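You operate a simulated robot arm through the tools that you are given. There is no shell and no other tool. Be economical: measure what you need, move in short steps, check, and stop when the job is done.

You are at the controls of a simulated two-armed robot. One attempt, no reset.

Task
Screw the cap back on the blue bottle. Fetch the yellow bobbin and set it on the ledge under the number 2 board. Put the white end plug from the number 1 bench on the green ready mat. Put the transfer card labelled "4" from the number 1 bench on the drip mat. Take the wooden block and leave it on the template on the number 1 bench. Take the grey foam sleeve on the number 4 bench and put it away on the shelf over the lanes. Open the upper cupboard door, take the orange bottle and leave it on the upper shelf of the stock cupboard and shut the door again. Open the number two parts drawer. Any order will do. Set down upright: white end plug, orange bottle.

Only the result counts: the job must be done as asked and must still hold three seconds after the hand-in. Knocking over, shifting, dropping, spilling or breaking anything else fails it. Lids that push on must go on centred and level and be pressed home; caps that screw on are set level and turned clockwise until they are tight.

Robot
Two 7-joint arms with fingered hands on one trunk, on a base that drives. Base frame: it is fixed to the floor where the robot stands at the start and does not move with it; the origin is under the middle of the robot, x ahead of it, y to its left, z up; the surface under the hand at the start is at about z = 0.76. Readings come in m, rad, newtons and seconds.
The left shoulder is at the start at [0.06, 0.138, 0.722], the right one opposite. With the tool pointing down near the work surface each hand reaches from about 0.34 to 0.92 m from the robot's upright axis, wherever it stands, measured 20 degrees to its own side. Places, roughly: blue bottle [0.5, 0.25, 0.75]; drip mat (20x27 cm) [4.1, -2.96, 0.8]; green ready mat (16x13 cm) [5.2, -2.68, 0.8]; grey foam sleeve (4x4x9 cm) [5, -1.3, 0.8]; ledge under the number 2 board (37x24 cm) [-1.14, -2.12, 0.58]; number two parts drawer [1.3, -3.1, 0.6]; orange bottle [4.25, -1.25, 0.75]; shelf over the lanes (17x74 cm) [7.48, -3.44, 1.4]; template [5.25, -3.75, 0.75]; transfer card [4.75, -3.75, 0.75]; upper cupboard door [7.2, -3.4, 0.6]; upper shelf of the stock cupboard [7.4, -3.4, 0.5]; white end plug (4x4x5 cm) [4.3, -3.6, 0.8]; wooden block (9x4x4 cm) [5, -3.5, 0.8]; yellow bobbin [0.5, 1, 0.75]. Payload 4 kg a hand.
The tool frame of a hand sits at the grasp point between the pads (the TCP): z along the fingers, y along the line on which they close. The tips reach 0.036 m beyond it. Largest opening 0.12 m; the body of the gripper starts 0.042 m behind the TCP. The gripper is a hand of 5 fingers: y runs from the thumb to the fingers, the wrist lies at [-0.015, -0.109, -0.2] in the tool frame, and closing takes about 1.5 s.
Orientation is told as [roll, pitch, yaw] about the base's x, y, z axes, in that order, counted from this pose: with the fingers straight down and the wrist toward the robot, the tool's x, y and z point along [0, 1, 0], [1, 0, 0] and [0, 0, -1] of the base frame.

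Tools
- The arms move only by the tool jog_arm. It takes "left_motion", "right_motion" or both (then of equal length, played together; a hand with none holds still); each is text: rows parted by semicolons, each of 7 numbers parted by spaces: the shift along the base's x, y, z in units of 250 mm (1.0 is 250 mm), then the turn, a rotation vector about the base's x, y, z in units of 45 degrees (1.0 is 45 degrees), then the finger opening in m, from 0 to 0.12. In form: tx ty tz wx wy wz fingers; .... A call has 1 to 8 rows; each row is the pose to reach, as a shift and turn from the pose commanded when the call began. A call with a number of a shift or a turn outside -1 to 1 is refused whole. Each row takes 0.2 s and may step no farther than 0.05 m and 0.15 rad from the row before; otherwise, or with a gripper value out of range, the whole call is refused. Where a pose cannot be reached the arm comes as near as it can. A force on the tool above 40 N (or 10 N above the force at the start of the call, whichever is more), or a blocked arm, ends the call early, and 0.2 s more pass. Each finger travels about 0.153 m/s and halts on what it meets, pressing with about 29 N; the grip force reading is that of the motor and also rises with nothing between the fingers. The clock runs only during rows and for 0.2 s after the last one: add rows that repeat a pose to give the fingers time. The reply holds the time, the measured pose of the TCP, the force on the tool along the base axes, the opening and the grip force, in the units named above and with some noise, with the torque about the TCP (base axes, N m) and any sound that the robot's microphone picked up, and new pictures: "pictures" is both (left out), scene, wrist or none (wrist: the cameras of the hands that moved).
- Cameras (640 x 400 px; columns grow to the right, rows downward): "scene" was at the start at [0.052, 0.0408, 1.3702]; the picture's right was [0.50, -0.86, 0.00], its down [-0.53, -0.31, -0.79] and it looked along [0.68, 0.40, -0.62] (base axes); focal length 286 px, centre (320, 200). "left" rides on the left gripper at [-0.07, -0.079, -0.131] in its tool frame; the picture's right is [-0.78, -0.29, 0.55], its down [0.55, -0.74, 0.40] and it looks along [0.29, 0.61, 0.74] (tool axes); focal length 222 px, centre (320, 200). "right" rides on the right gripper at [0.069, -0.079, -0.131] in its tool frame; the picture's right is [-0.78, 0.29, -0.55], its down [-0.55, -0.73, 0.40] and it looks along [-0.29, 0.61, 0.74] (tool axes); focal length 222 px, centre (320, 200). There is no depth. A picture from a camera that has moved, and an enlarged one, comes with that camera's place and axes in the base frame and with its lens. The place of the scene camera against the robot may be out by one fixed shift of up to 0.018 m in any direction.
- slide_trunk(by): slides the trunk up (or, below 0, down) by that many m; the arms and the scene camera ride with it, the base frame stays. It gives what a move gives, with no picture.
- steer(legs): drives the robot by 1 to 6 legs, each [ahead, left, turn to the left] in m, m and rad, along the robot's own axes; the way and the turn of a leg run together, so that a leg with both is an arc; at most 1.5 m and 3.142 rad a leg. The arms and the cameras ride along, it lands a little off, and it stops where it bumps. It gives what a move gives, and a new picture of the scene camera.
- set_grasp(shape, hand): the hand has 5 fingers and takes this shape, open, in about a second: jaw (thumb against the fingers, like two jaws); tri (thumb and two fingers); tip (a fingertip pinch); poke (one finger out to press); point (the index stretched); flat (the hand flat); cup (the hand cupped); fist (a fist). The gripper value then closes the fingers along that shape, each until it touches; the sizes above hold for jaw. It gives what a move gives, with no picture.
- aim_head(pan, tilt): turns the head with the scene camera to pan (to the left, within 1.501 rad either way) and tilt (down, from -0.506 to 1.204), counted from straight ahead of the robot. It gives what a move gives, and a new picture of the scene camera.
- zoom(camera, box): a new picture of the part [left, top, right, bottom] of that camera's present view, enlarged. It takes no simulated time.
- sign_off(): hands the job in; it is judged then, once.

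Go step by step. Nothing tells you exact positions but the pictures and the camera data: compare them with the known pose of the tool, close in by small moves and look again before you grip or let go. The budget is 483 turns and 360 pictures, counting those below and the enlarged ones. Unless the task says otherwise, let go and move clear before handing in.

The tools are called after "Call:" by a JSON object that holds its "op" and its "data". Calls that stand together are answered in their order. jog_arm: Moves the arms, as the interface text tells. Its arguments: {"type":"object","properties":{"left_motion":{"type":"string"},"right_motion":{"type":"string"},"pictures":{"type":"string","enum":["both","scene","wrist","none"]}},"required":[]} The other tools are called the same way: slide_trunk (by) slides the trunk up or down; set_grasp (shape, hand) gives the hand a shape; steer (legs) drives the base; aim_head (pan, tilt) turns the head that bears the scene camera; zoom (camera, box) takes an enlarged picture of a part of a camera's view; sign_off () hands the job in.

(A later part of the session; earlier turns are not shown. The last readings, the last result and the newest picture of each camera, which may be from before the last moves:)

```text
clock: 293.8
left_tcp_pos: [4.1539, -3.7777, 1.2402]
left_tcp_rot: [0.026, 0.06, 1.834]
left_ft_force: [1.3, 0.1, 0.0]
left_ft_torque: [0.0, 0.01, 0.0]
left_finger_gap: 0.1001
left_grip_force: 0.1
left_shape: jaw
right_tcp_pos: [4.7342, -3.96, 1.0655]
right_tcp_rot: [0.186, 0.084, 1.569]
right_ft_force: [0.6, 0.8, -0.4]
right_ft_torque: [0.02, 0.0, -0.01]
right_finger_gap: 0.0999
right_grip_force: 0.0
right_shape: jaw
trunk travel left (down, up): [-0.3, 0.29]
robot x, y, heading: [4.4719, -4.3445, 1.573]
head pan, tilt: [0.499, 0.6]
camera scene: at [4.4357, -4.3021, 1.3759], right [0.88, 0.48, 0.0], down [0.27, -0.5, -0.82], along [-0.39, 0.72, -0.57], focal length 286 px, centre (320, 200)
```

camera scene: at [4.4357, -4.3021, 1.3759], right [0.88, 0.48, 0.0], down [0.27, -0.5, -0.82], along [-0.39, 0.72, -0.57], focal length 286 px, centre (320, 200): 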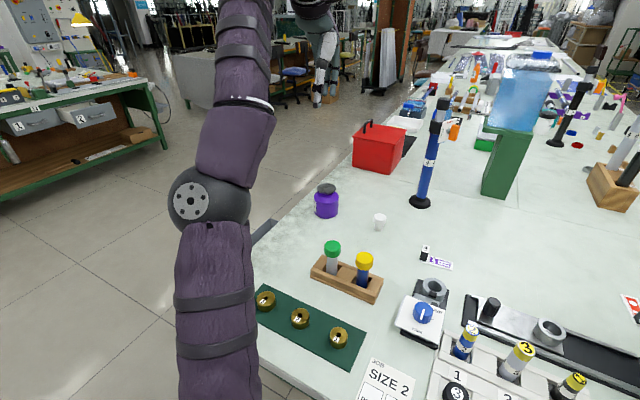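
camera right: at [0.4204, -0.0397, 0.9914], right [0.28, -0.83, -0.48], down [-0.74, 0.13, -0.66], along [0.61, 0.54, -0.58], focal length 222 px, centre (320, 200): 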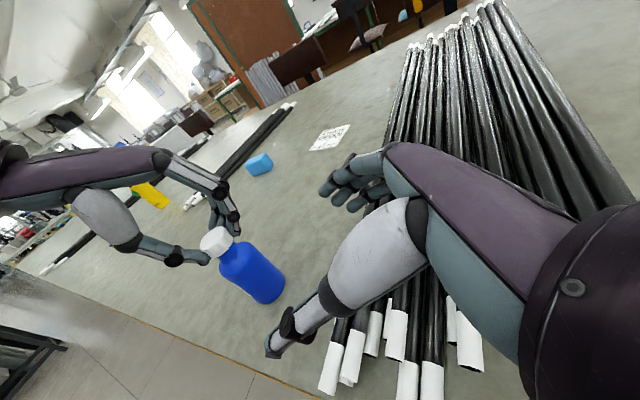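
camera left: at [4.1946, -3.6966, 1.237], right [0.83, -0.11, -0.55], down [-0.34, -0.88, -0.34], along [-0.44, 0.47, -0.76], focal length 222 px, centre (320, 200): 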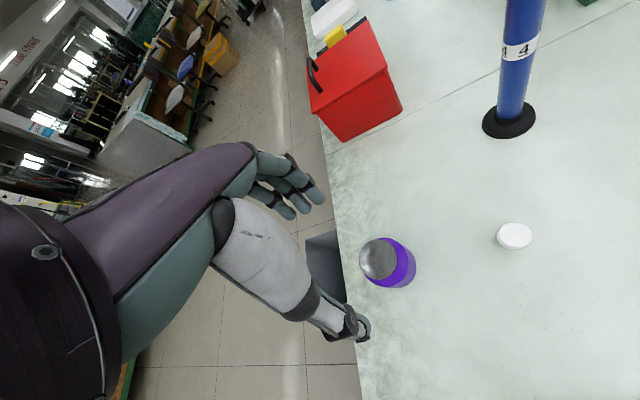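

The left arm went into a straight-elbow singularity. I'll command a goal well inside its comfortable zone.

Call:
{"op": "jog_arm", "data": {"left_motion": ".03 .16 .03 0 0 -.05 .1;.06 .32 .06 0 0 -.1 .1;.1 .48 .1 0 0 -.15 .1;.14 .64 .14 0 0 -.2 .1;.18 .8 .18 0 0 -.25 .1;.2 .9 .2 0 0 -.3 .1;.2 1 .22 0 0 -.33 .1;.2 1 .22 0 0 -.33 .1", "pictures": "none"}}

```text
clock: 295.6
left_tcp_pos: [4.2413, -3.6808, 1.1833]
left_tcp_rot: [0.022, 0.056, 1.589]
left_ft_force: [-0.7, 0.3, 0.1]
left_ft_torque: [0.02, 0.02, 0.01]
left_finger_gap: 0.1002
left_grip_force: 0.0
left_shape: jaw
left hand out of reach, approached as far as the arm can: row 1, 2, 3, 4, 5, 6, 7, 8
right_tcp_pos: [4.7338, -3.9603, 1.0653]
right_tcp_rot: [0.184, 0.086, 1.57]
right_ft_force: [0.6, 0.3, -0.3]
right_ft_torque: [-0.05, 0.0, -0.01]
right_finger_gap: 0.1
right_grip_force: 0.1
right_shape: jaw
trunk travel left (down, up): [-0.3, 0.29]
robot x, y, heading: [4.4731, -4.3491, 1.572]
head pan, tilt: [0.499, 0.6]
```

Call:
{"op": "jog_arm", "data": {"left_motion": "0 0 0 .17 0 0 .1;0 0 0 .34 0 0 .1;0 0 0 .5 0 0 .1;0 0 0 .67 0 0 .1;0 0 0 .84 0 0 .1;0 0 0 1 0 0 .1;0 0 0 1 0 0 .1", "pictures": "none"}}

```text
clock: 297.2
left_tcp_pos: [4.2368, -3.6828, 1.1808]
left_tcp_rot: [0.015, -0.729, 1.581]
left_ft_force: [0.3, 0.2, -0.4]
left_ft_torque: [-0.04, -0.05, -0.04]
left_finger_gap: 0.1001
left_grip_force: 0.0
left_shape: jaw
left hand out of reach, approached as far as the arm can: row 1, 2, 3
right_tcp_pos: [4.7336, -3.9607, 1.0659]
right_tcp_rot: [0.184, 0.084, 1.571]
right_ft_force: [-0.8, 0.3, 0.6]
right_ft_torque: [0.02, -0.02, -0.01]
right_finger_gap: 0.1002
right_grip_force: 0.1
right_shape: jaw
trunk travel left (down, up): [-0.3, 0.29]
robot x, y, heading: [4.4719, -4.3492, 1.572]
head pan, tilt: [0.499, 0.6]
```

It's bent again. I'll pull the hand in, then restore fingers-down.

Call:
{"op": "jog_arm", "data": {"left_motion": "0 -.14 -.12 0 0 0 .1;0 -.28 -.24 0 0 0 .1;0 -.42 -.36 0 0 0 .1;0 -.56 -.48 0 0 0 .1;0 -.7 -.6 -.15 0 0 .1;0 -.7 -.6 -.33 0 0 .1;0 -.7 -.6 -.5 0 0 .1;0 -.7 -.6 -.67 0 0 .1", "pictures": "none"}}

Call:
{"op": "jog_arm", "data": {"left_motion": "0 0 0 -.15 0 0 .1;0 0 0 -.3 0 0 .1;0 0 0 -.3 0 0 .1"}}

```text
clock: 298.4
left_tcp_pos: [4.1551, -3.8586, 1.0013]
left_tcp_rot: [0.022, -0.545, 1.77]
left_ft_force: [0.4, 0.6, -0.5]
left_ft_torque: [-0.04, 0.02, 0.02]
left_finger_gap: 0.1001
left_grip_force: 0.0
left_shape: jaw
right_tcp_pos: [4.7245, -3.9588, 1.0681]
right_tcp_rot: [0.191, 0.078, 1.601]
right_ft_force: [0.2, -0.6, -0.4]
right_ft_torque: [-0.01, 0.02, -0.02]
right_finger_gap: 0.1002
right_grip_force: 0.1
right_shape: jaw
trunk travel left (down, up): [-0.3, 0.29]
robot x, y, heading: [4.4722, -4.349, 1.574]
head pan, tilt: [0.499, 0.6]
stopped in row 6 (left hand): the arm was blocked; the commanded pose is now the measured one
```

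```text
clock: 299.2
left_tcp_pos: [4.1551, -3.8592, 1.0031]
left_tcp_rot: [0.072, -0.313, 1.747]
left_ft_force: [0.2, 0.5, -0.3]
left_ft_torque: [-0.04, -0.01, 0.0]
left_finger_gap: 0.0999
left_grip_force: 0.0
left_shape: jaw
right_tcp_pos: [4.7238, -3.9598, 1.0683]
right_tcp_rot: [0.192, 0.077, 1.601]
right_ft_force: [0.3, 0.4, -1.1]
right_ft_torque: [0.0, -0.01, -0.02]
right_finger_gap: 0.0999
right_grip_force: 0.2
right_shape: jaw
trunk travel left (down, up): [-0.3, 0.29]
robot x, y, heading: [4.4679, -4.3511, 1.57]
head pan, tilt: [0.499, 0.6]
camera scene: at [4.4357, -4.3021, 1.3759], right [0.88, 0.48, 0.0], down [0.27, -0.5, -0.83], along [-0.39, 0.72, -0.56], focal length 286 px, centre (320, 200)
camera left: at [4.2526, -3.9576, 1.097], right [0.75, 0.04, -0.66], down [-0.46, -0.68, -0.57], along [-0.48, 0.73, -0.49], focal length 222 px, centre (320, 200)
```

scene: 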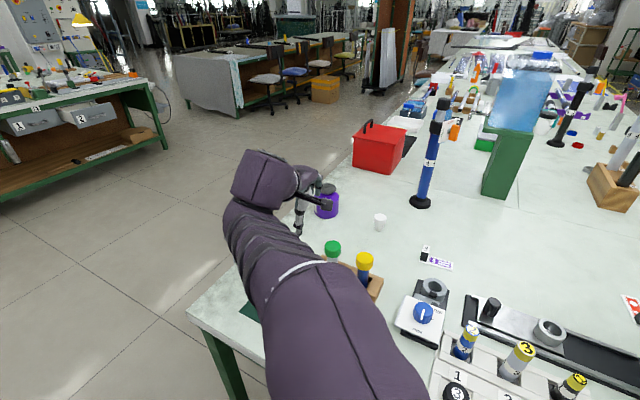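
left: 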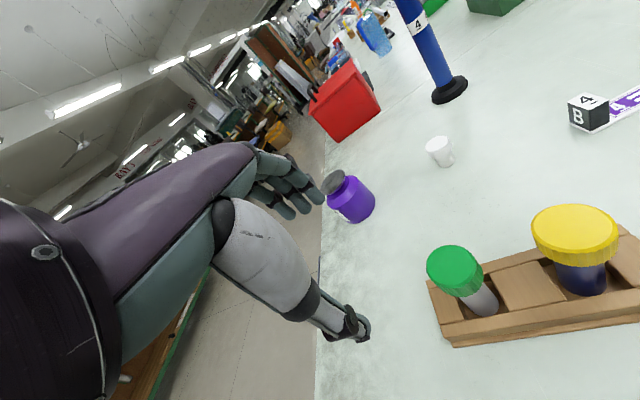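

Call:
{"op": "jog_arm", "data": {"left_motion": ".05 .1 .03 -.09 -.04 -.06 .1;.1 .2 .05 -.19 -.08 -.11 .1;.16 .3 .06 -.28 -.12 -.17 .1;.22 .42 .06 -.376 -.16 -.224 .1;.28 .55 .06 -.376 -.16 -.224 .1;.34 .7 .06 -.376 -.16 -.224 .1;.4 .85 .04 -.376 -.16 -.224 .1;.4 .95 -.04 -.376 -.16 -.224 .1", "pictures": "wrist"}}

```text
clock: 301.0
left_tcp_pos: [4.2555, -3.6214, 0.9913]
left_tcp_rot: [-0.028, -0.008, 1.588]
left_ft_force: [-0.1, -0.4, 0.0]
left_ft_torque: [-0.01, -0.01, 0.02]
left_finger_gap: 0.1
left_grip_force: 0.0
left_shape: jaw
right_tcp_pos: [4.7243, -3.9606, 1.0683]
right_tcp_rot: [0.19, 0.076, 1.602]
right_ft_force: [0.7, 0.3, 0.3]
right_ft_torque: [-0.02, 0.0, -0.03]
right_finger_gap: 0.1001
right_grip_force: 0.0
right_shape: jaw
trunk travel left (down, up): [-0.3, 0.29]
robot x, y, heading: [4.4736, -4.3472, 1.57]
head pan, tilt: [0.499, 0.6]
camera left: at [4.3223, -3.7008, 1.1229], right [0.8, -0.28, -0.53], down [-0.53, -0.74, -0.42], along [-0.28, 0.61, -0.74], focal length 222 px, centre (320, 200)
```

left: 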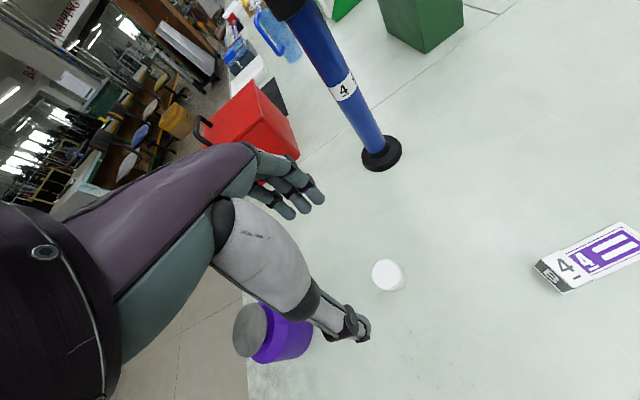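

Call:
{"op": "jog_arm", "data": {"left_motion": "0 .01 -.16 -.01 .036 -.02 .1;0 .014 -.32 -.01 .036 -.02 .09;0 .014 -.48 -.01 .036 -.02 .08;0 .014 -.62 -.01 .036 -.02 .08;0 .014 -.62 -.01 .036 -.02 .08", "pictures": "wrist"}}

Call:
{"op": "zoom", "data": {"camera": "left", "box": [230, 180, 422, 300]}}

```text
clock: 302.2
left_tcp_pos: [4.2545, -3.6177, 0.8368]
left_tcp_rot: [0.003, -0.001, 1.57]
left_ft_force: [0.8, 0.3, 3.2]
left_ft_torque: [0.13, -0.01, 0.02]
left_finger_gap: 0.0801
left_grip_force: 0.1
left_shape: jaw
right_tcp_pos: [4.7238, -3.9578, 1.067]
right_tcp_rot: [0.19, 0.075, 1.601]
right_ft_force: [0.4, -0.7, 0.3]
right_ft_torque: [0.0, -0.01, -0.01]
right_finger_gap: 0.1001
right_grip_force: 0.1
right_shape: jaw
trunk travel left (down, up): [-0.3, 0.29]
robot x, y, heading: [4.4663, -4.3448, 1.572]
head pan, tilt: [0.499, 0.6]
camera left: at [4.3237, -3.6969, 0.9672], right [0.78, -0.29, -0.55], down [-0.55, -0.73, -0.4], along [-0.29, 0.61, -0.74], focal length 222 px, centre (320, 200)
```

left: 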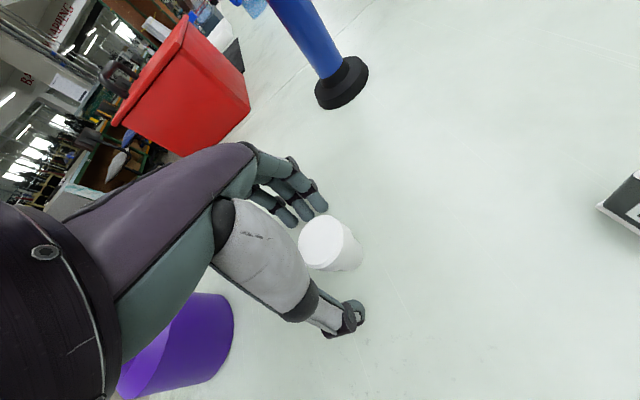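

```text
3.33 times, centred on (326, 240) of left
camera zoom: at [4.3237, -3.6969, 0.9672], right [0.78, -0.29, -0.55], down [-0.55, -0.73, -0.4], along [-0.29, 0.61, -0.74], focal length 740 px, centre (300, 67)
```

zoom: 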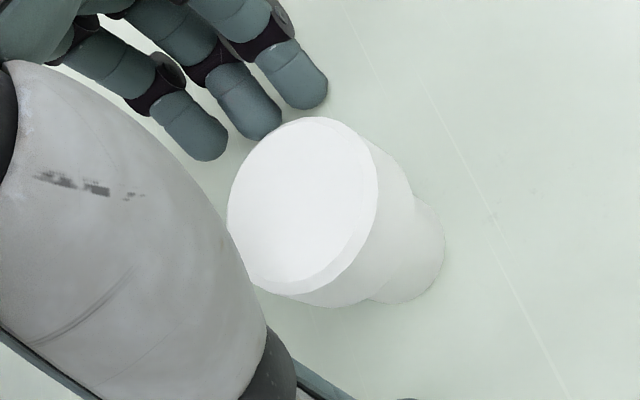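

Call:
{"op": "jog_arm", "data": {"left_motion": "0 -.01 -.02 0 0 0 .09;0 -.01 -.04 0 0 0 .09;0 -.01 -.056 0 0 0 .09;0 -.01 -.056 0 0 0 .09", "pictures": "none"}}

Call:
{"op": "zoom", "data": {"camera": "left", "box": [230, 180, 422, 300]}}

```text
clock: 302.9
left_tcp_pos: [4.2545, -3.6167, 0.837]
left_tcp_rot: [0.0, -0.019, 1.575]
left_ft_force: [-0.7, 0.7, 13.3]
left_ft_torque: [-0.7, -0.05, -0.02]
left_finger_gap: 0.0908
left_grip_force: 0.1
left_shape: jaw
right_tcp_pos: [4.7249, -3.9603, 1.0673]
right_tcp_rot: [0.19, 0.076, 1.602]
right_ft_force: [0.1, -0.4, 0.1]
right_ft_torque: [0.02, 0.01, 0.0]
right_finger_gap: 0.1004
right_grip_force: 0.1
right_shape: jaw
trunk travel left (down, up): [-0.3, 0.29]
robot x, y, heading: [4.4683, -4.3489, 1.568]
head pan, tilt: [0.499, 0.6]
stopped in row 3 (left hand): the force on the tool passed its limit at 45 N (the readings are from after the stop); the commanded pose is now the measured one
```

```text
3.33 times, centred on (326, 240) of left
camera zoom: at [4.3242, -3.6986, 0.965], right [0.79, -0.28, -0.55], down [-0.55, -0.73, -0.41], along [-0.29, 0.63, -0.73], focal length 740 px, centre (300, 67)
```

zoom: 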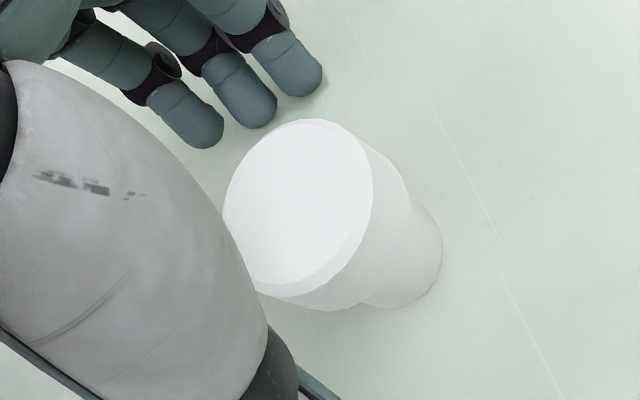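

The fingertips met the bench, so this bench top is at z ≈ 0.80. I'll lift slightly and close on the plug.

Call:
{"op": "jog_arm", "data": {"left_motion": "0 .008 .02 0 0 0 .08;0 .008 .02 0 0 0 .06;0 .008 .02 0 0 0 .045;0 .008 .02 0 0 0 .03;0 .008 .02 0 0 0 .02;0 .008 .02 0 0 0 .015", "pictures": "none"}}

Call:
{"op": "jog_arm", "data": {"left_motion": "0 0 .15 0 0 0 .01;0 0 .3 0 0 0 .01;0 0 .45 0 0 0 .01;0 0 .6 0 0 0 .01;0 0 .75 0 0 0 .01", "pictures": "wrist"}}

Call:
{"op": "zoom", "data": {"camera": "left", "box": [230, 180, 422, 300]}}

```text
clock: 304.3
left_tcp_pos: [4.2558, -3.6157, 0.8381]
left_tcp_rot: [-0.001, -0.013, 1.572]
left_ft_force: [-0.7, -0.3, -0.5]
left_ft_torque: [0.01, -0.02, 0.02]
left_finger_gap: 0.0155
left_grip_force: 0.0
left_shape: jaw
right_tcp_pos: [4.7241, -3.9586, 1.0674]
right_tcp_rot: [0.19, 0.077, 1.604]
right_ft_force: [-0.2, 0.1, 0.1]
right_ft_torque: [-0.02, 0.0, 0.02]
right_finger_gap: 0.1003
right_grip_force: 0.1
right_shape: jaw
trunk travel left (down, up): [-0.3, 0.29]
robot x, y, heading: [4.4708, -4.3485, 1.569]
head pan, tilt: [0.499, 0.6]
```

```text
clock: 305.5
left_tcp_pos: [4.2545, -3.6153, 1.0251]
left_tcp_rot: [-0.001, -0.013, 1.572]
left_ft_force: [0.3, -0.5, -1.2]
left_ft_torque: [-0.02, -0.02, 0.02]
left_finger_gap: 0.0
left_grip_force: 28.4
left_shape: jaw
right_tcp_pos: [4.7241, -3.9595, 1.067]
right_tcp_rot: [0.192, 0.076, 1.602]
right_ft_force: [0.0, 0.8, 0.1]
right_ft_torque: [-0.02, -0.01, 0.01]
right_finger_gap: 0.1001
right_grip_force: 0.1
right_shape: jaw
trunk travel left (down, up): [-0.3, 0.29]
robot x, y, heading: [4.4735, -4.3464, 1.579]
head pan, tilt: [0.499, 0.6]
camera left: at [4.3243, -3.6968, 1.1552], right [0.79, -0.28, -0.55], down [-0.55, -0.73, -0.41], along [-0.29, 0.62, -0.73], focal length 222 px, centre (320, 200)
```

left: 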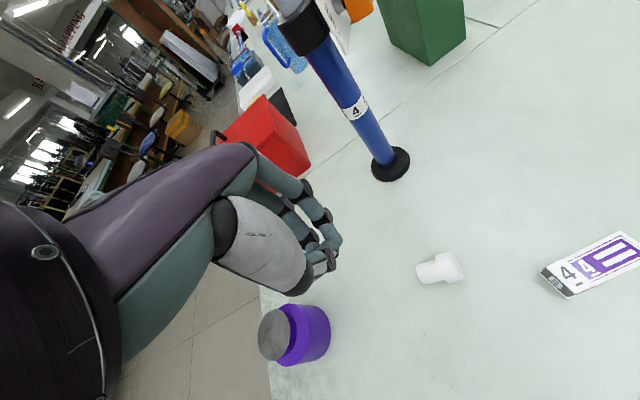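

```text
3.33 times, centred on (326, 240) of left
camera zoom: at [4.3243, -3.6968, 1.1552], right [0.79, -0.28, -0.55], down [-0.55, -0.73, -0.41], along [-0.29, 0.62, -0.73], focal length 740 px, centre (300, 67)
```

zoom: 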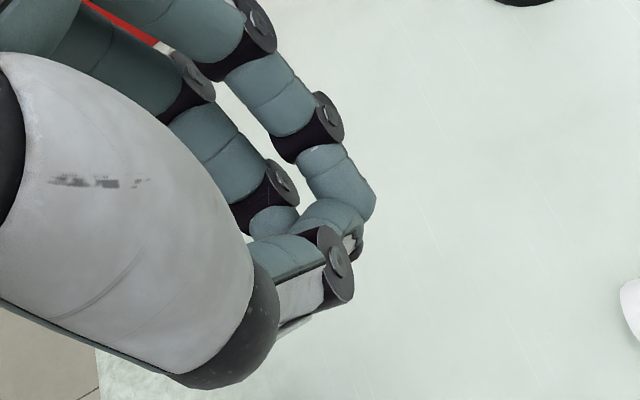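

The plug slipped out and is lying on its side near (4.316, -3.626), flange toward +x, because my depth assumption was off on this higher bench. I'll tilt the hand so I can pick it up and roll it upright, then look from above first.

Call:
{"op": "jog_arm", "data": {"left_motion": ".04 -.01 -.04 0 .16 0 .06;.1 -.02 -.08 0 .32 0 .09;.17 -.03 -.14 0 .48 0 .09;.24 -.04 -.22 0 .64 0 .09;.31 -.044 -.32 0 .778 0 .09;.324 -.044 -.42 0 .778 0 .09;.324 -.044 -.42 0 .778 0 .09", "pictures": "wrist"}}

Call:
{"op": "zoom", "data": {"camera": "left", "box": [280, 180, 472, 300]}}

```text
clock: 307.1
left_tcp_pos: [4.3356, -3.6268, 0.92]
left_tcp_rot: [0.613, -0.012, 1.565]
left_ft_force: [0.4, 0.5, 0.4]
left_ft_torque: [0.02, 0.0, -0.01]
left_finger_gap: 0.0897
left_grip_force: 0.2
left_shape: jaw
right_tcp_pos: [4.7247, -3.9594, 1.0677]
right_tcp_rot: [0.19, 0.077, 1.603]
right_ft_force: [0.4, -0.1, -0.4]
right_ft_torque: [0.0, 0.0, 0.0]
right_finger_gap: 0.1002
right_grip_force: 0.1
right_shape: jaw
trunk travel left (down, up): [-0.3, 0.29]
robot x, y, heading: [4.4689, -4.3497, 1.574]
head pan, tilt: [0.499, 0.6]
camera left: at [4.4668, -3.7086, 0.9863], right [0.33, -0.28, -0.9], down [-0.68, -0.73, -0.02], along [-0.65, 0.62, -0.43], focal length 222 px, centre (320, 200)
```

left: 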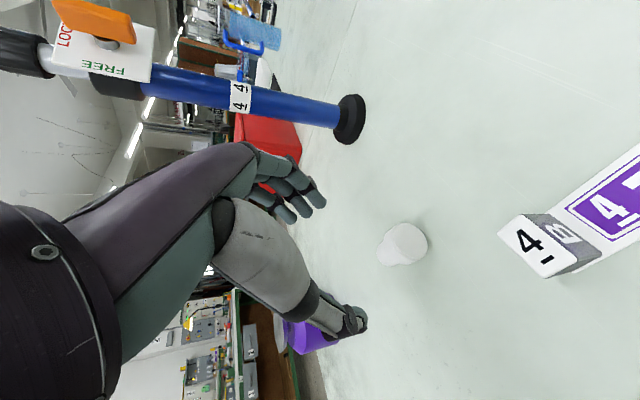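

```text
3.33 times, centred on (376, 240) of left
camera zoom: at [4.4668, -3.7086, 0.9863], right [0.33, -0.28, -0.9], down [-0.68, -0.73, -0.02], along [-0.65, 0.62, -0.43], focal length 740 px, centre (133, 67)
```

zoom: 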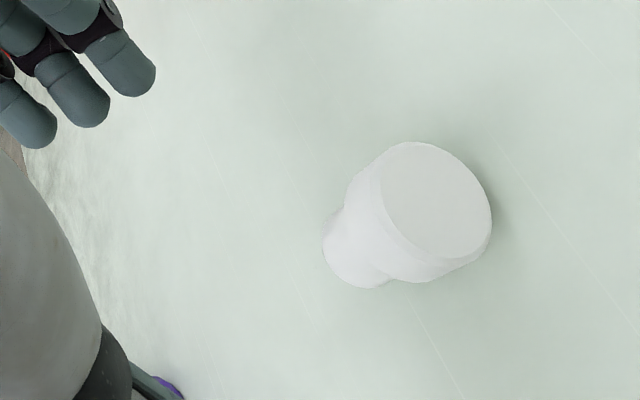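

Call:
{"op": "jog_arm", "data": {"left_motion": "-.008 0 -.1 0 0 0 .09;-.008 0 -.2 0 0 0 .08;-.008 0 -.27 0 0 0 .08;-.008 0 -.29 0 0 0 .08;-.008 0 -.29 0 0 0 .08", "pictures": "wrist"}}

Call:
{"op": "zoom", "data": {"camera": "left", "box": [240, 180, 432, 300]}}

```text
clock: 308.3
left_tcp_pos: [4.3326, -3.6259, 0.8485]
left_tcp_rot: [0.614, -0.013, 1.563]
left_ft_force: [0.0, -0.2, -0.4]
left_ft_torque: [-0.02, 0.0, 0.01]
left_finger_gap: 0.0803
left_grip_force: 0.0
left_shape: jaw
right_tcp_pos: [4.7235, -3.9595, 1.0683]
right_tcp_rot: [0.19, 0.076, 1.6]
right_ft_force: [0.2, 1.3, -0.3]
right_ft_torque: [-0.01, -0.01, 0.0]
right_finger_gap: 0.1002
right_grip_force: 0.0
right_shape: jaw
trunk travel left (down, up): [-0.3, 0.29]
robot x, y, heading: [4.4685, -4.3452, 1.571]
head pan, tilt: [0.499, 0.6]
camera left: at [4.4652, -3.7075, 0.9136], right [0.33, -0.28, -0.9], down [-0.68, -0.73, -0.02], along [-0.65, 0.62, -0.43], focal length 222 px, centre (320, 200)
```

left: 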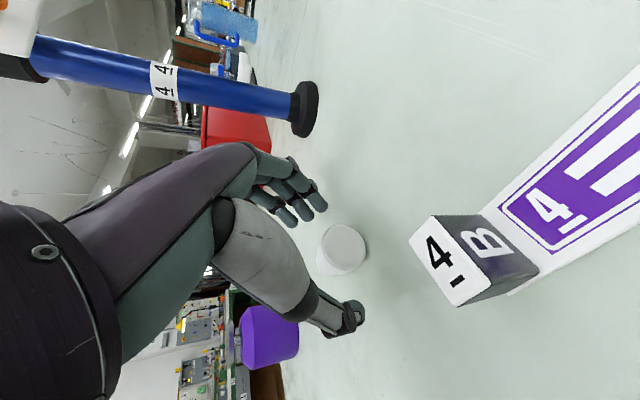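

```text
3.33 times, centred on (336, 240) of left
camera zoom: at [4.4652, -3.7075, 0.9136], right [0.33, -0.28, -0.9], down [-0.68, -0.73, -0.02], along [-0.65, 0.62, -0.43], focal length 740 px, centre (267, 67)
```

zoom: 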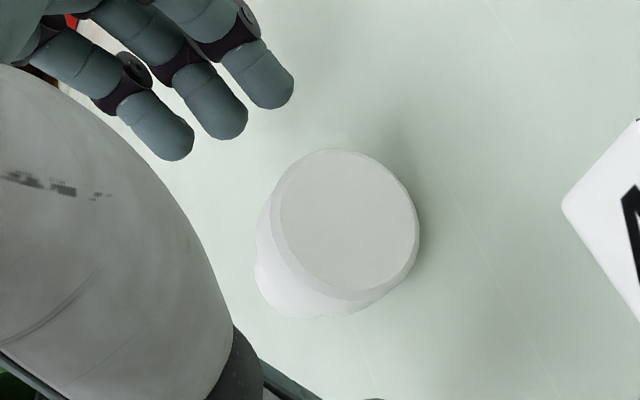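

The plug's middle is at the pinch point. Closing.

Call:
{"op": "jog_arm", "data": {"left_motion": "0 0 0 0 0 0 .06;0 0 0 0 0 0 .045;0 0 0 0 0 0 .035;0 0 0 0 0 0 .025;0 0 0 0 0 0 .015;0 0 0 0 0 0 .01", "pictures": "none"}}

Call:
{"op": "zoom", "data": {"camera": "left", "box": [240, 180, 432, 300]}}

```text
clock: 309.7
left_tcp_pos: [4.3347, -3.6267, 0.8472]
left_tcp_rot: [0.614, -0.012, 1.565]
left_ft_force: [0.6, 0.3, 2.4]
left_ft_torque: [0.03, 0.05, 0.01]
left_finger_gap: 0.0259
left_grip_force: 29.4
left_shape: jaw
right_tcp_pos: [4.7242, -3.9588, 1.069]
right_tcp_rot: [0.191, 0.078, 1.603]
right_ft_force: [-0.1, 0.0, -0.1]
right_ft_torque: [-0.02, -0.01, 0.0]
right_finger_gap: 0.1003
right_grip_force: 0.1
right_shape: jaw
trunk travel left (down, up): [-0.3, 0.29]
robot x, y, heading: [4.4731, -4.3444, 1.573]
head pan, tilt: [0.499, 0.6]
```

```text
3.33 times, centred on (336, 240) of left
camera zoom: at [4.4653, -3.7076, 0.9141], right [0.33, -0.28, -0.9], down [-0.68, -0.73, -0.02], along [-0.65, 0.62, -0.43], focal length 740 px, centre (267, 67)
```

zoom: 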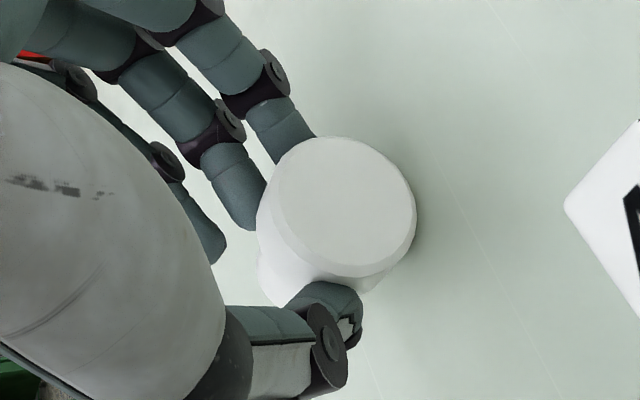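

Gripped. I'll lift and rotate about the grip axis to bring the flange up.

Call:
{"op": "jog_arm", "data": {"left_motion": "0 0 .15 0 0 0 .005;0 0 .3 0 0 0 .005;0 0 .35 0 -.16 0 .005;0 0 .4 0 -.33 0 .005;0 0 .4 0 -.5 0 .005;0 0 .4 0 -.67 0 .005;0 0 .4 0 -.83 0 .005;0 0 .4 0 -1 0 .005", "pictures": "none"}}

Call:
{"op": "jog_arm", "data": {"left_motion": "0 0 0 0 -.17 0 .005;0 0 0 0 -.34 0 .005;0 0 0 0 -.5 0 .005;0 0 0 0 -.667 0 .005;0 0 0 0 -.667 0 .005"}}

Call:
{"op": "zoom", "data": {"camera": "scene", "box": [360, 180, 480, 280]}}

```text
clock: 311.5
left_tcp_pos: [4.334, -3.6268, 0.9472]
left_tcp_rot: [-0.175, -0.012, 1.574]
left_ft_force: [-0.2, 0.5, -0.6]
left_ft_torque: [-0.02, -0.02, 0.01]
left_finger_gap: 0.0257
left_grip_force: 29.1
left_shape: jaw
right_tcp_pos: [4.7237, -3.9591, 1.0677]
right_tcp_rot: [0.191, 0.076, 1.602]
right_ft_force: [0.4, -0.1, 0.2]
right_ft_torque: [-0.03, -0.03, 0.01]
right_finger_gap: 0.1001
right_grip_force: 0.0
right_shape: jaw
trunk travel left (down, up): [-0.3, 0.29]
robot x, y, heading: [4.4737, -4.3497, 1.568]
head pan, tilt: [0.499, 0.6]
```

```text
clock: 312.7
left_tcp_pos: [4.3338, -3.6268, 0.9474]
left_tcp_rot: [-0.699, -0.009, 1.581]
left_ft_force: [-0.9, 0.5, -0.9]
left_ft_torque: [0.0, 0.02, 0.02]
left_finger_gap: 0.0254
left_grip_force: 29.1
left_shape: jaw
right_tcp_pos: [4.724, -3.9581, 1.0681]
right_tcp_rot: [0.189, 0.077, 1.602]
right_ft_force: [-0.2, 0.9, -0.2]
right_ft_torque: [0.01, -0.02, 0.0]
right_finger_gap: 0.1002
right_grip_force: 0.1
right_shape: jaw
trunk travel left (down, up): [-0.3, 0.29]
robot x, y, heading: [4.4709, -4.3479, 1.571]
head pan, tilt: [0.499, 0.6]
camera scene: at [4.4355, -4.302, 1.3759], right [0.88, 0.48, 0.0], down [0.27, -0.5, -0.82], along [-0.39, 0.72, -0.57], focal length 286 px, centre (320, 200)
camera left: at [4.3034, -3.7072, 1.0918], right [0.96, -0.28, 0.08], down [-0.16, -0.73, -0.66], along [0.25, 0.62, -0.74], focal length 222 px, centre (320, 200)
```

scene: 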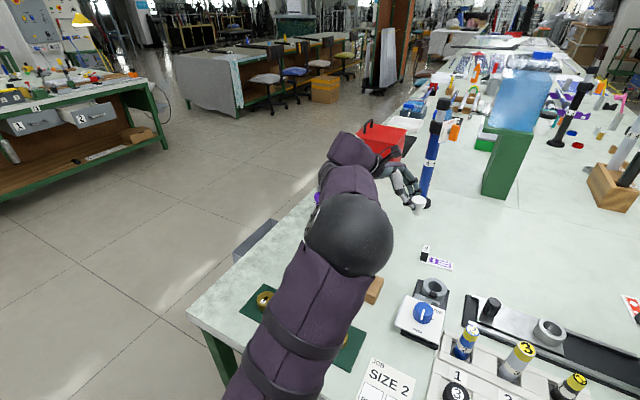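
left: 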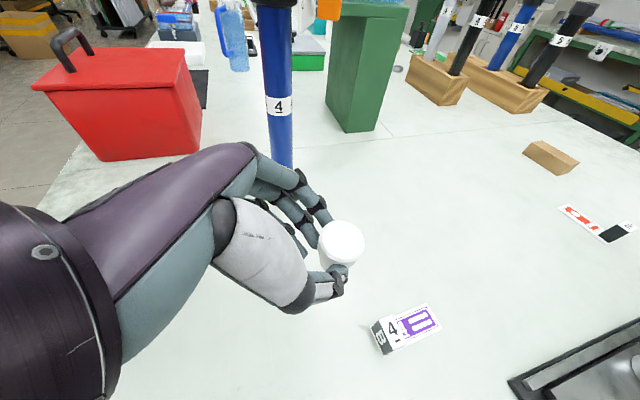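

```text
4.00 times, centred on (420, 230) of scene
camera zoom: at [4.4355, -4.302, 1.3759], right [0.88, 0.48, 0.0], down [0.27, -0.5, -0.82], along [-0.39, 0.72, -0.57], focal length 1144 px, centre (-80, 80)
```

zoom: 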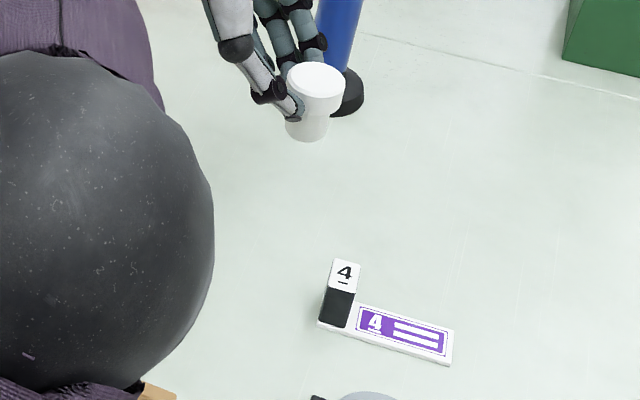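

The plug is now held upright. I also see the loose wooden block further back, and that the "4" card has a black post to grip. I'll move the left hand aside and bring the right hand over the post.

Call:
{"op": "jog_arm", "data": {"left_motion": "-.04 -.02 .12 0 0 0 .005;-.12 -.04 .24 0 0 0 .005;-.26 -.08 .36 0 0 0 .005;-.42 -.12 .44 0 0 0 .005;-.58 -.18 .44 0 0 0 .005;-.74 -.25 .44 0 0 0 .005;-.9 -.32 .44 0 0 0 .005;-1 -.4 .44 0 0 0 .005", "pictures": "none"}}

Call:
{"op": "jog_arm", "data": {"right_motion": "-.1 .12 0 0 -.06 0 .09;-.22 .22 0 .02 -.12 0 .09;-.36 .32 0 .04 -.18 -.01 .09;-.5 .42 -.02 .06 -.24 -.02 .09;-.64 .52 -.06 .08 -.24 -.03 .09;-.78 .62 -.12 .1 -.24 -.04 .09;-.92 .72 -.18 .1 -.24 -.04 .09"}}

```text
clock: 314.5
left_tcp_pos: [4.083, -3.7285, 1.0577]
left_tcp_rot: [-0.699, -0.008, 1.579]
left_ft_force: [0.8, -0.2, -0.6]
left_ft_torque: [-0.02, -0.01, -0.01]
left_finger_gap: 0.0255
left_grip_force: 29.0
left_shape: jaw
right_tcp_pos: [4.7241, -3.9598, 1.0683]
right_tcp_rot: [0.191, 0.078, 1.602]
right_ft_force: [-1.0, 0.1, 0.4]
right_ft_torque: [0.04, 0.04, -0.02]
right_finger_gap: 0.1001
right_grip_force: 0.1
right_shape: jaw
trunk travel left (down, up): [-0.3, 0.29]
robot x, y, heading: [4.4702, -4.3478, 1.569]
head pan, tilt: [0.499, 0.6]
```

```text
clock: 316.1
left_tcp_pos: [4.0828, -3.728, 1.0581]
left_tcp_rot: [-0.697, -0.01, 1.58]
left_ft_force: [-0.6, 0.3, -0.4]
left_ft_torque: [0.0, -0.01, 0.0]
left_finger_gap: 0.0245
left_grip_force: 28.0
left_shape: jaw
right_tcp_pos: [4.4941, -3.7789, 1.0218]
right_tcp_rot: [0.002, 0.0, 1.562]
right_ft_force: [1.1, 0.0, -0.1]
right_ft_torque: [0.0, -0.02, 0.0]
right_finger_gap: 0.0903
right_grip_force: 0.1
right_shape: jaw
trunk travel left (down, up): [-0.3, 0.29]
robot x, y, heading: [4.4674, -4.3457, 1.569]
head pan, tilt: [0.499, 0.6]
camera scene: at [4.4353, -4.3017, 1.3759], right [0.88, 0.48, 0.0], down [0.27, -0.5, -0.82], along [-0.39, 0.72, -0.57], focal length 286 px, centre (320, 200)
camera right: at [4.4232, -3.8582, 1.1538], right [0.79, 0.28, 0.55], down [0.54, -0.74, -0.4], along [0.29, 0.61, -0.74], focal length 222 px, centre (320, 200)
```

scene: 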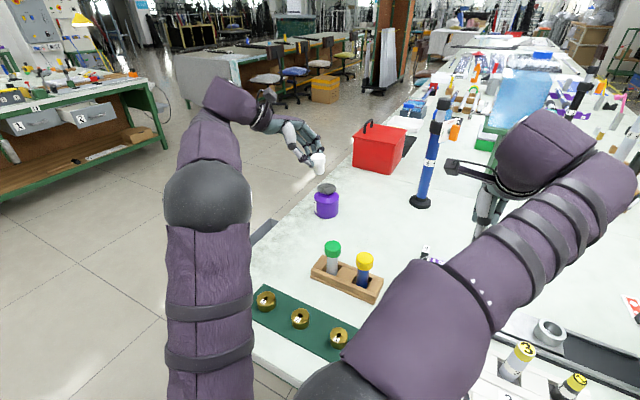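
right: 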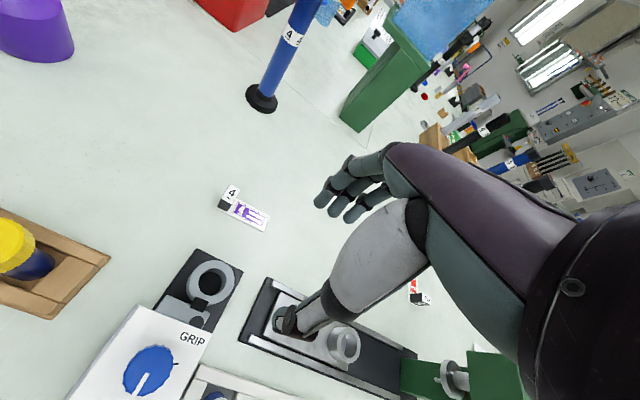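

Call:
{"op": "jog_arm", "data": {"right_motion": "-.08 .09 -.06 0 0 0 .09;-.16 .18 -.12 0 0 0 .09;-.24 .27 -.2 0 0 0 .08;-.322 .364 -.3 0 0 0 .07;-.322 .364 -.42 0 0 0 .06;-.322 .364 -.48 0 0 0 .06;-.322 .364 -.48 0 0 0 .06", "pictures": "wrist"}}

Call:
{"op": "zoom", "data": {"camera": "right", "box": [200, 160, 392, 310]}}

```text
clock: 317.7
left_tcp_pos: [4.0832, -3.7272, 1.0576]
left_tcp_rot: [-0.699, -0.01, 1.579]
left_ft_force: [0.4, -0.1, 0.1]
left_ft_torque: [0.01, -0.03, 0.0]
left_finger_gap: 0.0243
left_grip_force: 28.5
left_shape: jaw
right_tcp_pos: [4.4148, -3.6868, 0.9031]
right_tcp_rot: [0.001, 0.0, 1.565]
right_ft_force: [0.9, -0.6, -0.1]
right_ft_torque: [0.02, 0.0, 0.01]
right_finger_gap: 0.0603
right_grip_force: 0.2
right_shape: jaw
trunk travel left (down, up): [-0.3, 0.29]
robot x, y, heading: [4.469, -4.3492, 1.569]
head pan, tilt: [0.499, 0.6]
camera right: at [4.3435, -3.7672, 1.0344], right [0.79, 0.29, 0.55], down [0.54, -0.74, -0.4], along [0.29, 0.61, -0.74], focal length 222 px, centre (320, 200)
```

right: 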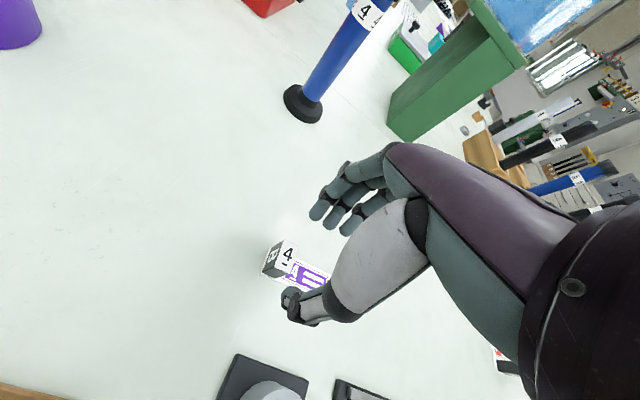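

```text
2.67 times, centred on (296, 235) of right
camera zoom: at [4.3435, -3.7672, 1.0344], right [0.79, 0.29, 0.55], down [0.54, -0.74, -0.4], along [0.29, 0.61, -0.74], focal length 592 px, centre (384, 107)
```

zoom: 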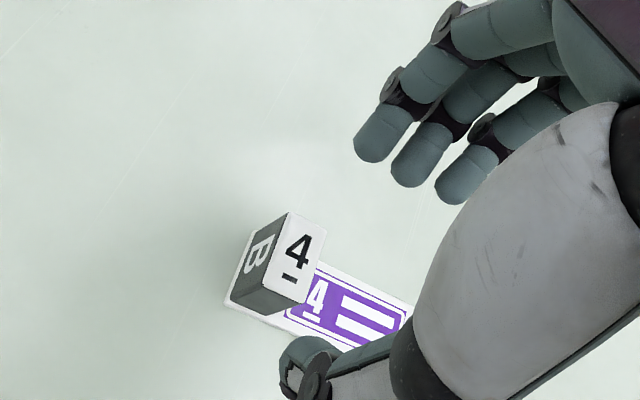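

Call:
{"op": "jog_arm", "data": {"right_motion": "-.012 0 -.1 0 0 0 .06;-.012 0 -.2 0 0 0 .06;-.012 0 -.232 0 0 0 .06;-.012 0 -.232 0 0 0 .06", "pictures": "none"}}

Call:
{"op": "zoom", "data": {"camera": "right", "box": [200, 160, 392, 310]}}

```text
clock: 318.7
left_tcp_pos: [4.0837, -3.7277, 1.0574]
left_tcp_rot: [-0.699, -0.009, 1.578]
left_ft_force: [0.1, -0.6, -0.4]
left_ft_torque: [-0.04, -0.01, 0.0]
left_finger_gap: 0.0246
left_grip_force: 28.7
left_shape: jaw
right_tcp_pos: [4.4101, -3.6882, 0.845]
right_tcp_rot: [0.002, 0.0, 1.562]
right_ft_force: [0.7, -0.4, -0.1]
right_ft_torque: [0.01, 0.0, -0.01]
right_finger_gap: 0.06
right_grip_force: 0.1
right_shape: jaw
trunk travel left (down, up): [-0.3, 0.29]
robot x, y, heading: [4.4679, -4.3462, 1.574]
head pan, tilt: [0.499, 0.6]
```

```text
2.67 times, centred on (296, 235) of right
camera zoom: at [4.3395, -3.7677, 0.9759], right [0.79, 0.29, 0.55], down [0.54, -0.74, -0.4], along [0.29, 0.61, -0.74], focal length 592 px, centre (384, 107)
```

zoom: 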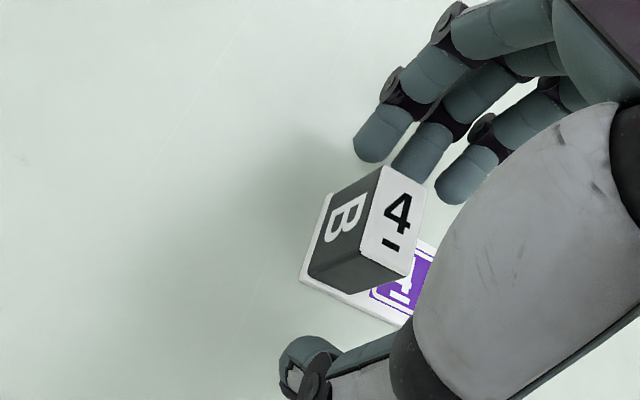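

Call:
{"op": "jog_arm", "data": {"right_motion": "-.01 0 0 0 0 0 .045;-.01 0 0 0 0 0 .03;-.01 0 0 0 0 0 .02;-.01 0 0 0 0 0 .01;-.01 0 0 0 0 0 .0;-.01 0 0 0 0 0 .0", "pictures": "none"}}

Call:
{"op": "jog_arm", "data": {"right_motion": "0 0 .12 0 0 0 0;0 0 .28 0 0 0 0;0 0 .44 0 0 0 0;0 0 .6 0 0 0 0;0 -.1 .7 0 0 0 0", "pictures": "wrist"}}

```text
clock: 320.1
left_tcp_pos: [4.0839, -3.7269, 1.0573]
left_tcp_rot: [-0.697, -0.007, 1.578]
left_ft_force: [-0.3, -0.6, -0.7]
left_ft_torque: [-0.02, 0.04, 0.02]
left_finger_gap: 0.0247
left_grip_force: 28.6
left_shape: jaw
right_tcp_pos: [4.408, -3.688, 0.8443]
right_tcp_rot: [0.003, 0.001, 1.564]
right_ft_force: [-0.7, 0.8, -0.3]
right_ft_torque: [-0.01, -0.01, -0.01]
right_finger_gap: 0.0249
right_grip_force: 29.2
right_shape: jaw
trunk travel left (down, up): [-0.3, 0.29]
robot x, y, heading: [4.4712, -4.3464, 1.567]
head pan, tilt: [0.499, 0.6]
```

```text
clock: 321.3
left_tcp_pos: [4.0821, -3.7279, 1.0587]
left_tcp_rot: [-0.698, -0.009, 1.58]
left_ft_force: [-0.7, -0.2, -0.3]
left_ft_torque: [0.02, 0.0, 0.0]
left_finger_gap: 0.0244
left_grip_force: 28.7
left_shape: jaw
right_tcp_pos: [4.408, -3.7142, 1.0189]
right_tcp_rot: [0.002, 0.004, 1.563]
right_ft_force: [1.0, 0.6, 0.2]
right_ft_torque: [0.02, -0.02, -0.01]
right_finger_gap: 0.025
right_grip_force: 29.2
right_shape: jaw
trunk travel left (down, up): [-0.3, 0.29]
robot x, y, heading: [4.4717, -4.3472, 1.569]
head pan, tilt: [0.499, 0.6]
camera right: at [4.3371, -3.793, 1.1509], right [0.79, 0.29, 0.55], down [0.54, -0.74, -0.4], along [0.29, 0.61, -0.74], focal length 222 px, centre (320, 200)
```

right: 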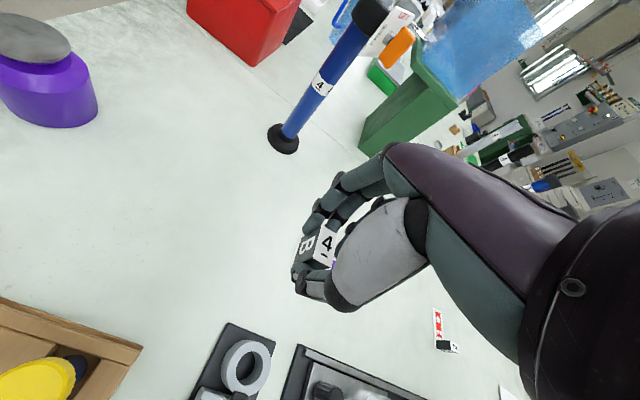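

I have the card in the right hand and the plug in the left. I'll back out and drive round to the west side of the island for the drip mat.

Call:
{"op": "steer", "data": {"legs": [[-0.5, 0, 0], [0, 1.5, 0], [1.4, 0, 0], [0.5, 0, 0], [0, 0, -1.57]]}}

Call:
{"op": "aim_head", "data": {"pan": 0.0, "tilt": 0.5}}

```text
clock: 344.1
left_tcp_pos: [3.5732, -2.5496, 1.058]
left_tcp_rot: [-0.699, -0.009, 0.033]
left_ft_force: [-0.4, -0.2, -0.3]
left_ft_torque: [-0.06, -0.03, 0.0]
left_finger_gap: 0.0242
left_grip_force: 28.5
left_shape: jaw
right_tcp_pos: [3.5935, -2.873, 1.0195]
right_tcp_rot: [0.002, 0.001, 0.016]
right_ft_force: [-0.7, -0.1, -0.7]
right_ft_torque: [0.0, -0.02, 0.0]
right_finger_gap: 0.0247
right_grip_force: 28.9
right_shape: jaw
trunk travel left (down, up): [-0.3, 0.29]
robot x, y, heading: [2.9637, -2.9493, 0.021]
head pan, tilt: [0.499, 0.6]
camera scene: at [3.0163, -2.91, 1.3759], right [0.5, -0.87, 0.0], down [-0.49, -0.28, -0.82], along [0.72, 0.41, -0.57], focal length 286 px, centre (320, 200)
```

scene: 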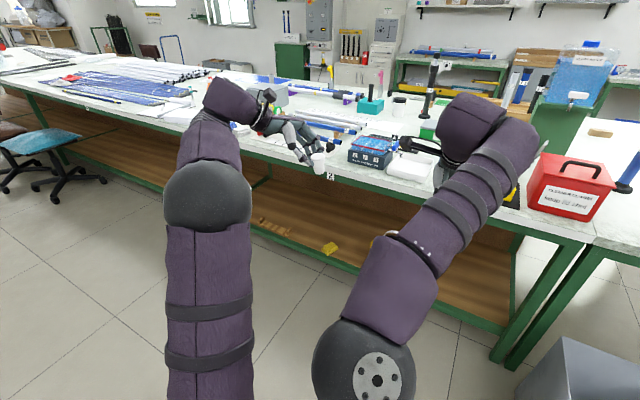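

```text
clock: 345.1
left_tcp_pos: [3.5736, -2.549, 1.0592]
left_tcp_rot: [-0.697, -0.009, 0.03]
left_ft_force: [-0.5, -0.2, -0.5]
left_ft_torque: [0.0, 0.01, -0.04]
left_finger_gap: 0.0238
left_grip_force: 28.9
left_shape: jaw
right_tcp_pos: [3.5934, -2.8739, 1.0191]
right_tcp_rot: [0.001, 0.001, 0.015]
right_ft_force: [-0.4, 0.1, 0.1]
right_ft_torque: [0.02, 0.0, 0.02]
right_finger_gap: 0.0244
right_grip_force: 28.8
right_shape: jaw
trunk travel left (down, up): [-0.3, 0.29]
robot x, y, heading: [2.9606, -2.9494, 0.015]
head pan, tilt: [0.0, 0.499]
camera scene: at [3.0305, -2.9519, 1.385], right [0.02, -1.0, 0.0], down [-0.48, -0.01, -0.88], along [0.88, 0.02, -0.48], focal length 286 px, centre (320, 200)
```

scene: 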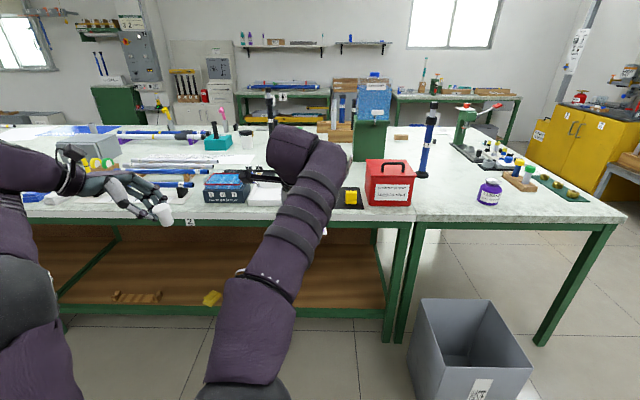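

Call:
{"op": "jog_arm", "data": {"right_motion": "0 -.1 .15 0 0 0 0;0 -.2 .3 0 0 0 0;0 -.3 .36 0 0 0 0;0 -.36 .36 0 0 0 0", "pictures": "none"}}

Call:
{"op": "steer", "data": {"legs": [[0.4, 0, 0]]}}

Call:
{"op": "jog_arm", "data": {"right_motion": "0 0 0 0 0 0 0", "pictures": "wrist"}}

```text
clock: 346.1
left_tcp_pos: [3.5731, -2.5498, 1.0569]
left_tcp_rot: [-0.698, -0.009, 0.031]
left_ft_force: [-0.5, -0.4, -0.7]
left_ft_torque: [0.04, -0.02, 0.04]
left_finger_gap: 0.0242
left_grip_force: 29.3
left_shape: jaw
right_tcp_pos: [3.5939, -2.9651, 1.1093]
right_tcp_rot: [0.001, 0.0, 0.012]
right_ft_force: [0.4, -0.7, -1.6]
right_ft_torque: [-0.01, 0.04, 0.01]
right_finger_gap: 0.0246
right_grip_force: 28.7
right_shape: jaw
trunk travel left (down, up): [-0.3, 0.29]
robot x, y, heading: [2.9561, -2.9509, 0.017]
head pan, tilt: [0.0, 0.499]
```

```text
clock: 348.6
left_tcp_pos: [3.971, -2.541, 1.0579]
left_tcp_rot: [-0.7, -0.008, 0.033]
left_ft_force: [0.1, 0.3, -0.4]
left_ft_torque: [-0.01, 0.01, 0.02]
left_finger_gap: 0.024
left_grip_force: 29.6
left_shape: jaw
right_tcp_pos: [3.9941, -2.9555, 1.1084]
right_tcp_rot: [0.0, 0.003, 0.016]
right_ft_force: [-0.6, -0.2, -0.2]
right_ft_torque: [-0.01, 0.0, 0.04]
right_finger_gap: 0.0246
right_grip_force: 29.4
right_shape: jaw
trunk travel left (down, up): [-0.3, 0.29]
robot x, y, heading: [3.3589, -2.9405, 0.025]
head pan, tilt: [0.0, 0.499]
camera scene: at [3.4296, -2.9431, 1.385], right [0.02, -1.0, 0.0], down [-0.48, -0.01, -0.88], along [0.88, 0.02, -0.48], focal length 286 px, centre (320, 200)
```

scene: 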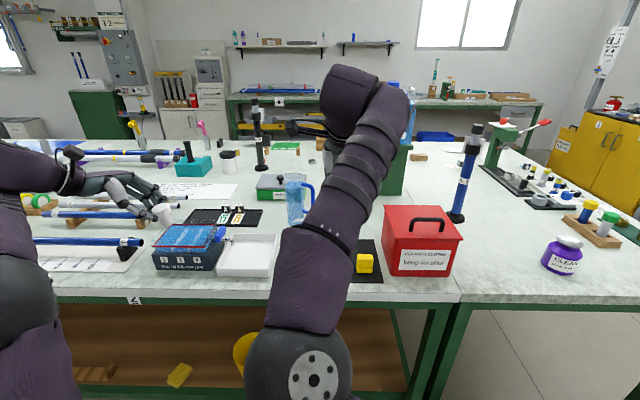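

```text
clock: 348.9
left_tcp_pos: [3.9712, -2.5395, 1.0577]
left_tcp_rot: [-0.698, -0.007, 0.033]
left_ft_force: [-0.5, -0.3, -0.8]
left_ft_torque: [0.03, -0.05, -0.05]
left_finger_gap: 0.0242
left_grip_force: 29.5
left_shape: jaw
right_tcp_pos: [3.9933, -2.9551, 1.108]
right_tcp_rot: [0.002, -0.002, 0.016]
right_ft_force: [0.5, 0.8, 0.0]
right_ft_torque: [0.01, -0.03, -0.02]
right_finger_gap: 0.0244
right_grip_force: 29.4
right_shape: jaw
trunk travel left (down, up): [-0.3, 0.29]
robot x, y, heading: [3.361, -2.9407, 0.023]
head pan, tilt: [0.0, 0.499]
camera right: at [3.9119, -2.8876, 1.2399], right [0.3, -0.78, 0.55], down [-0.73, -0.56, -0.4], along [0.62, -0.28, -0.74], focal length 222 px, centre (320, 200)
```

right: 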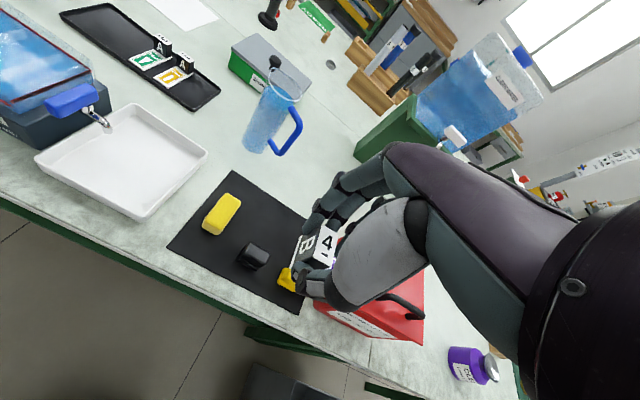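

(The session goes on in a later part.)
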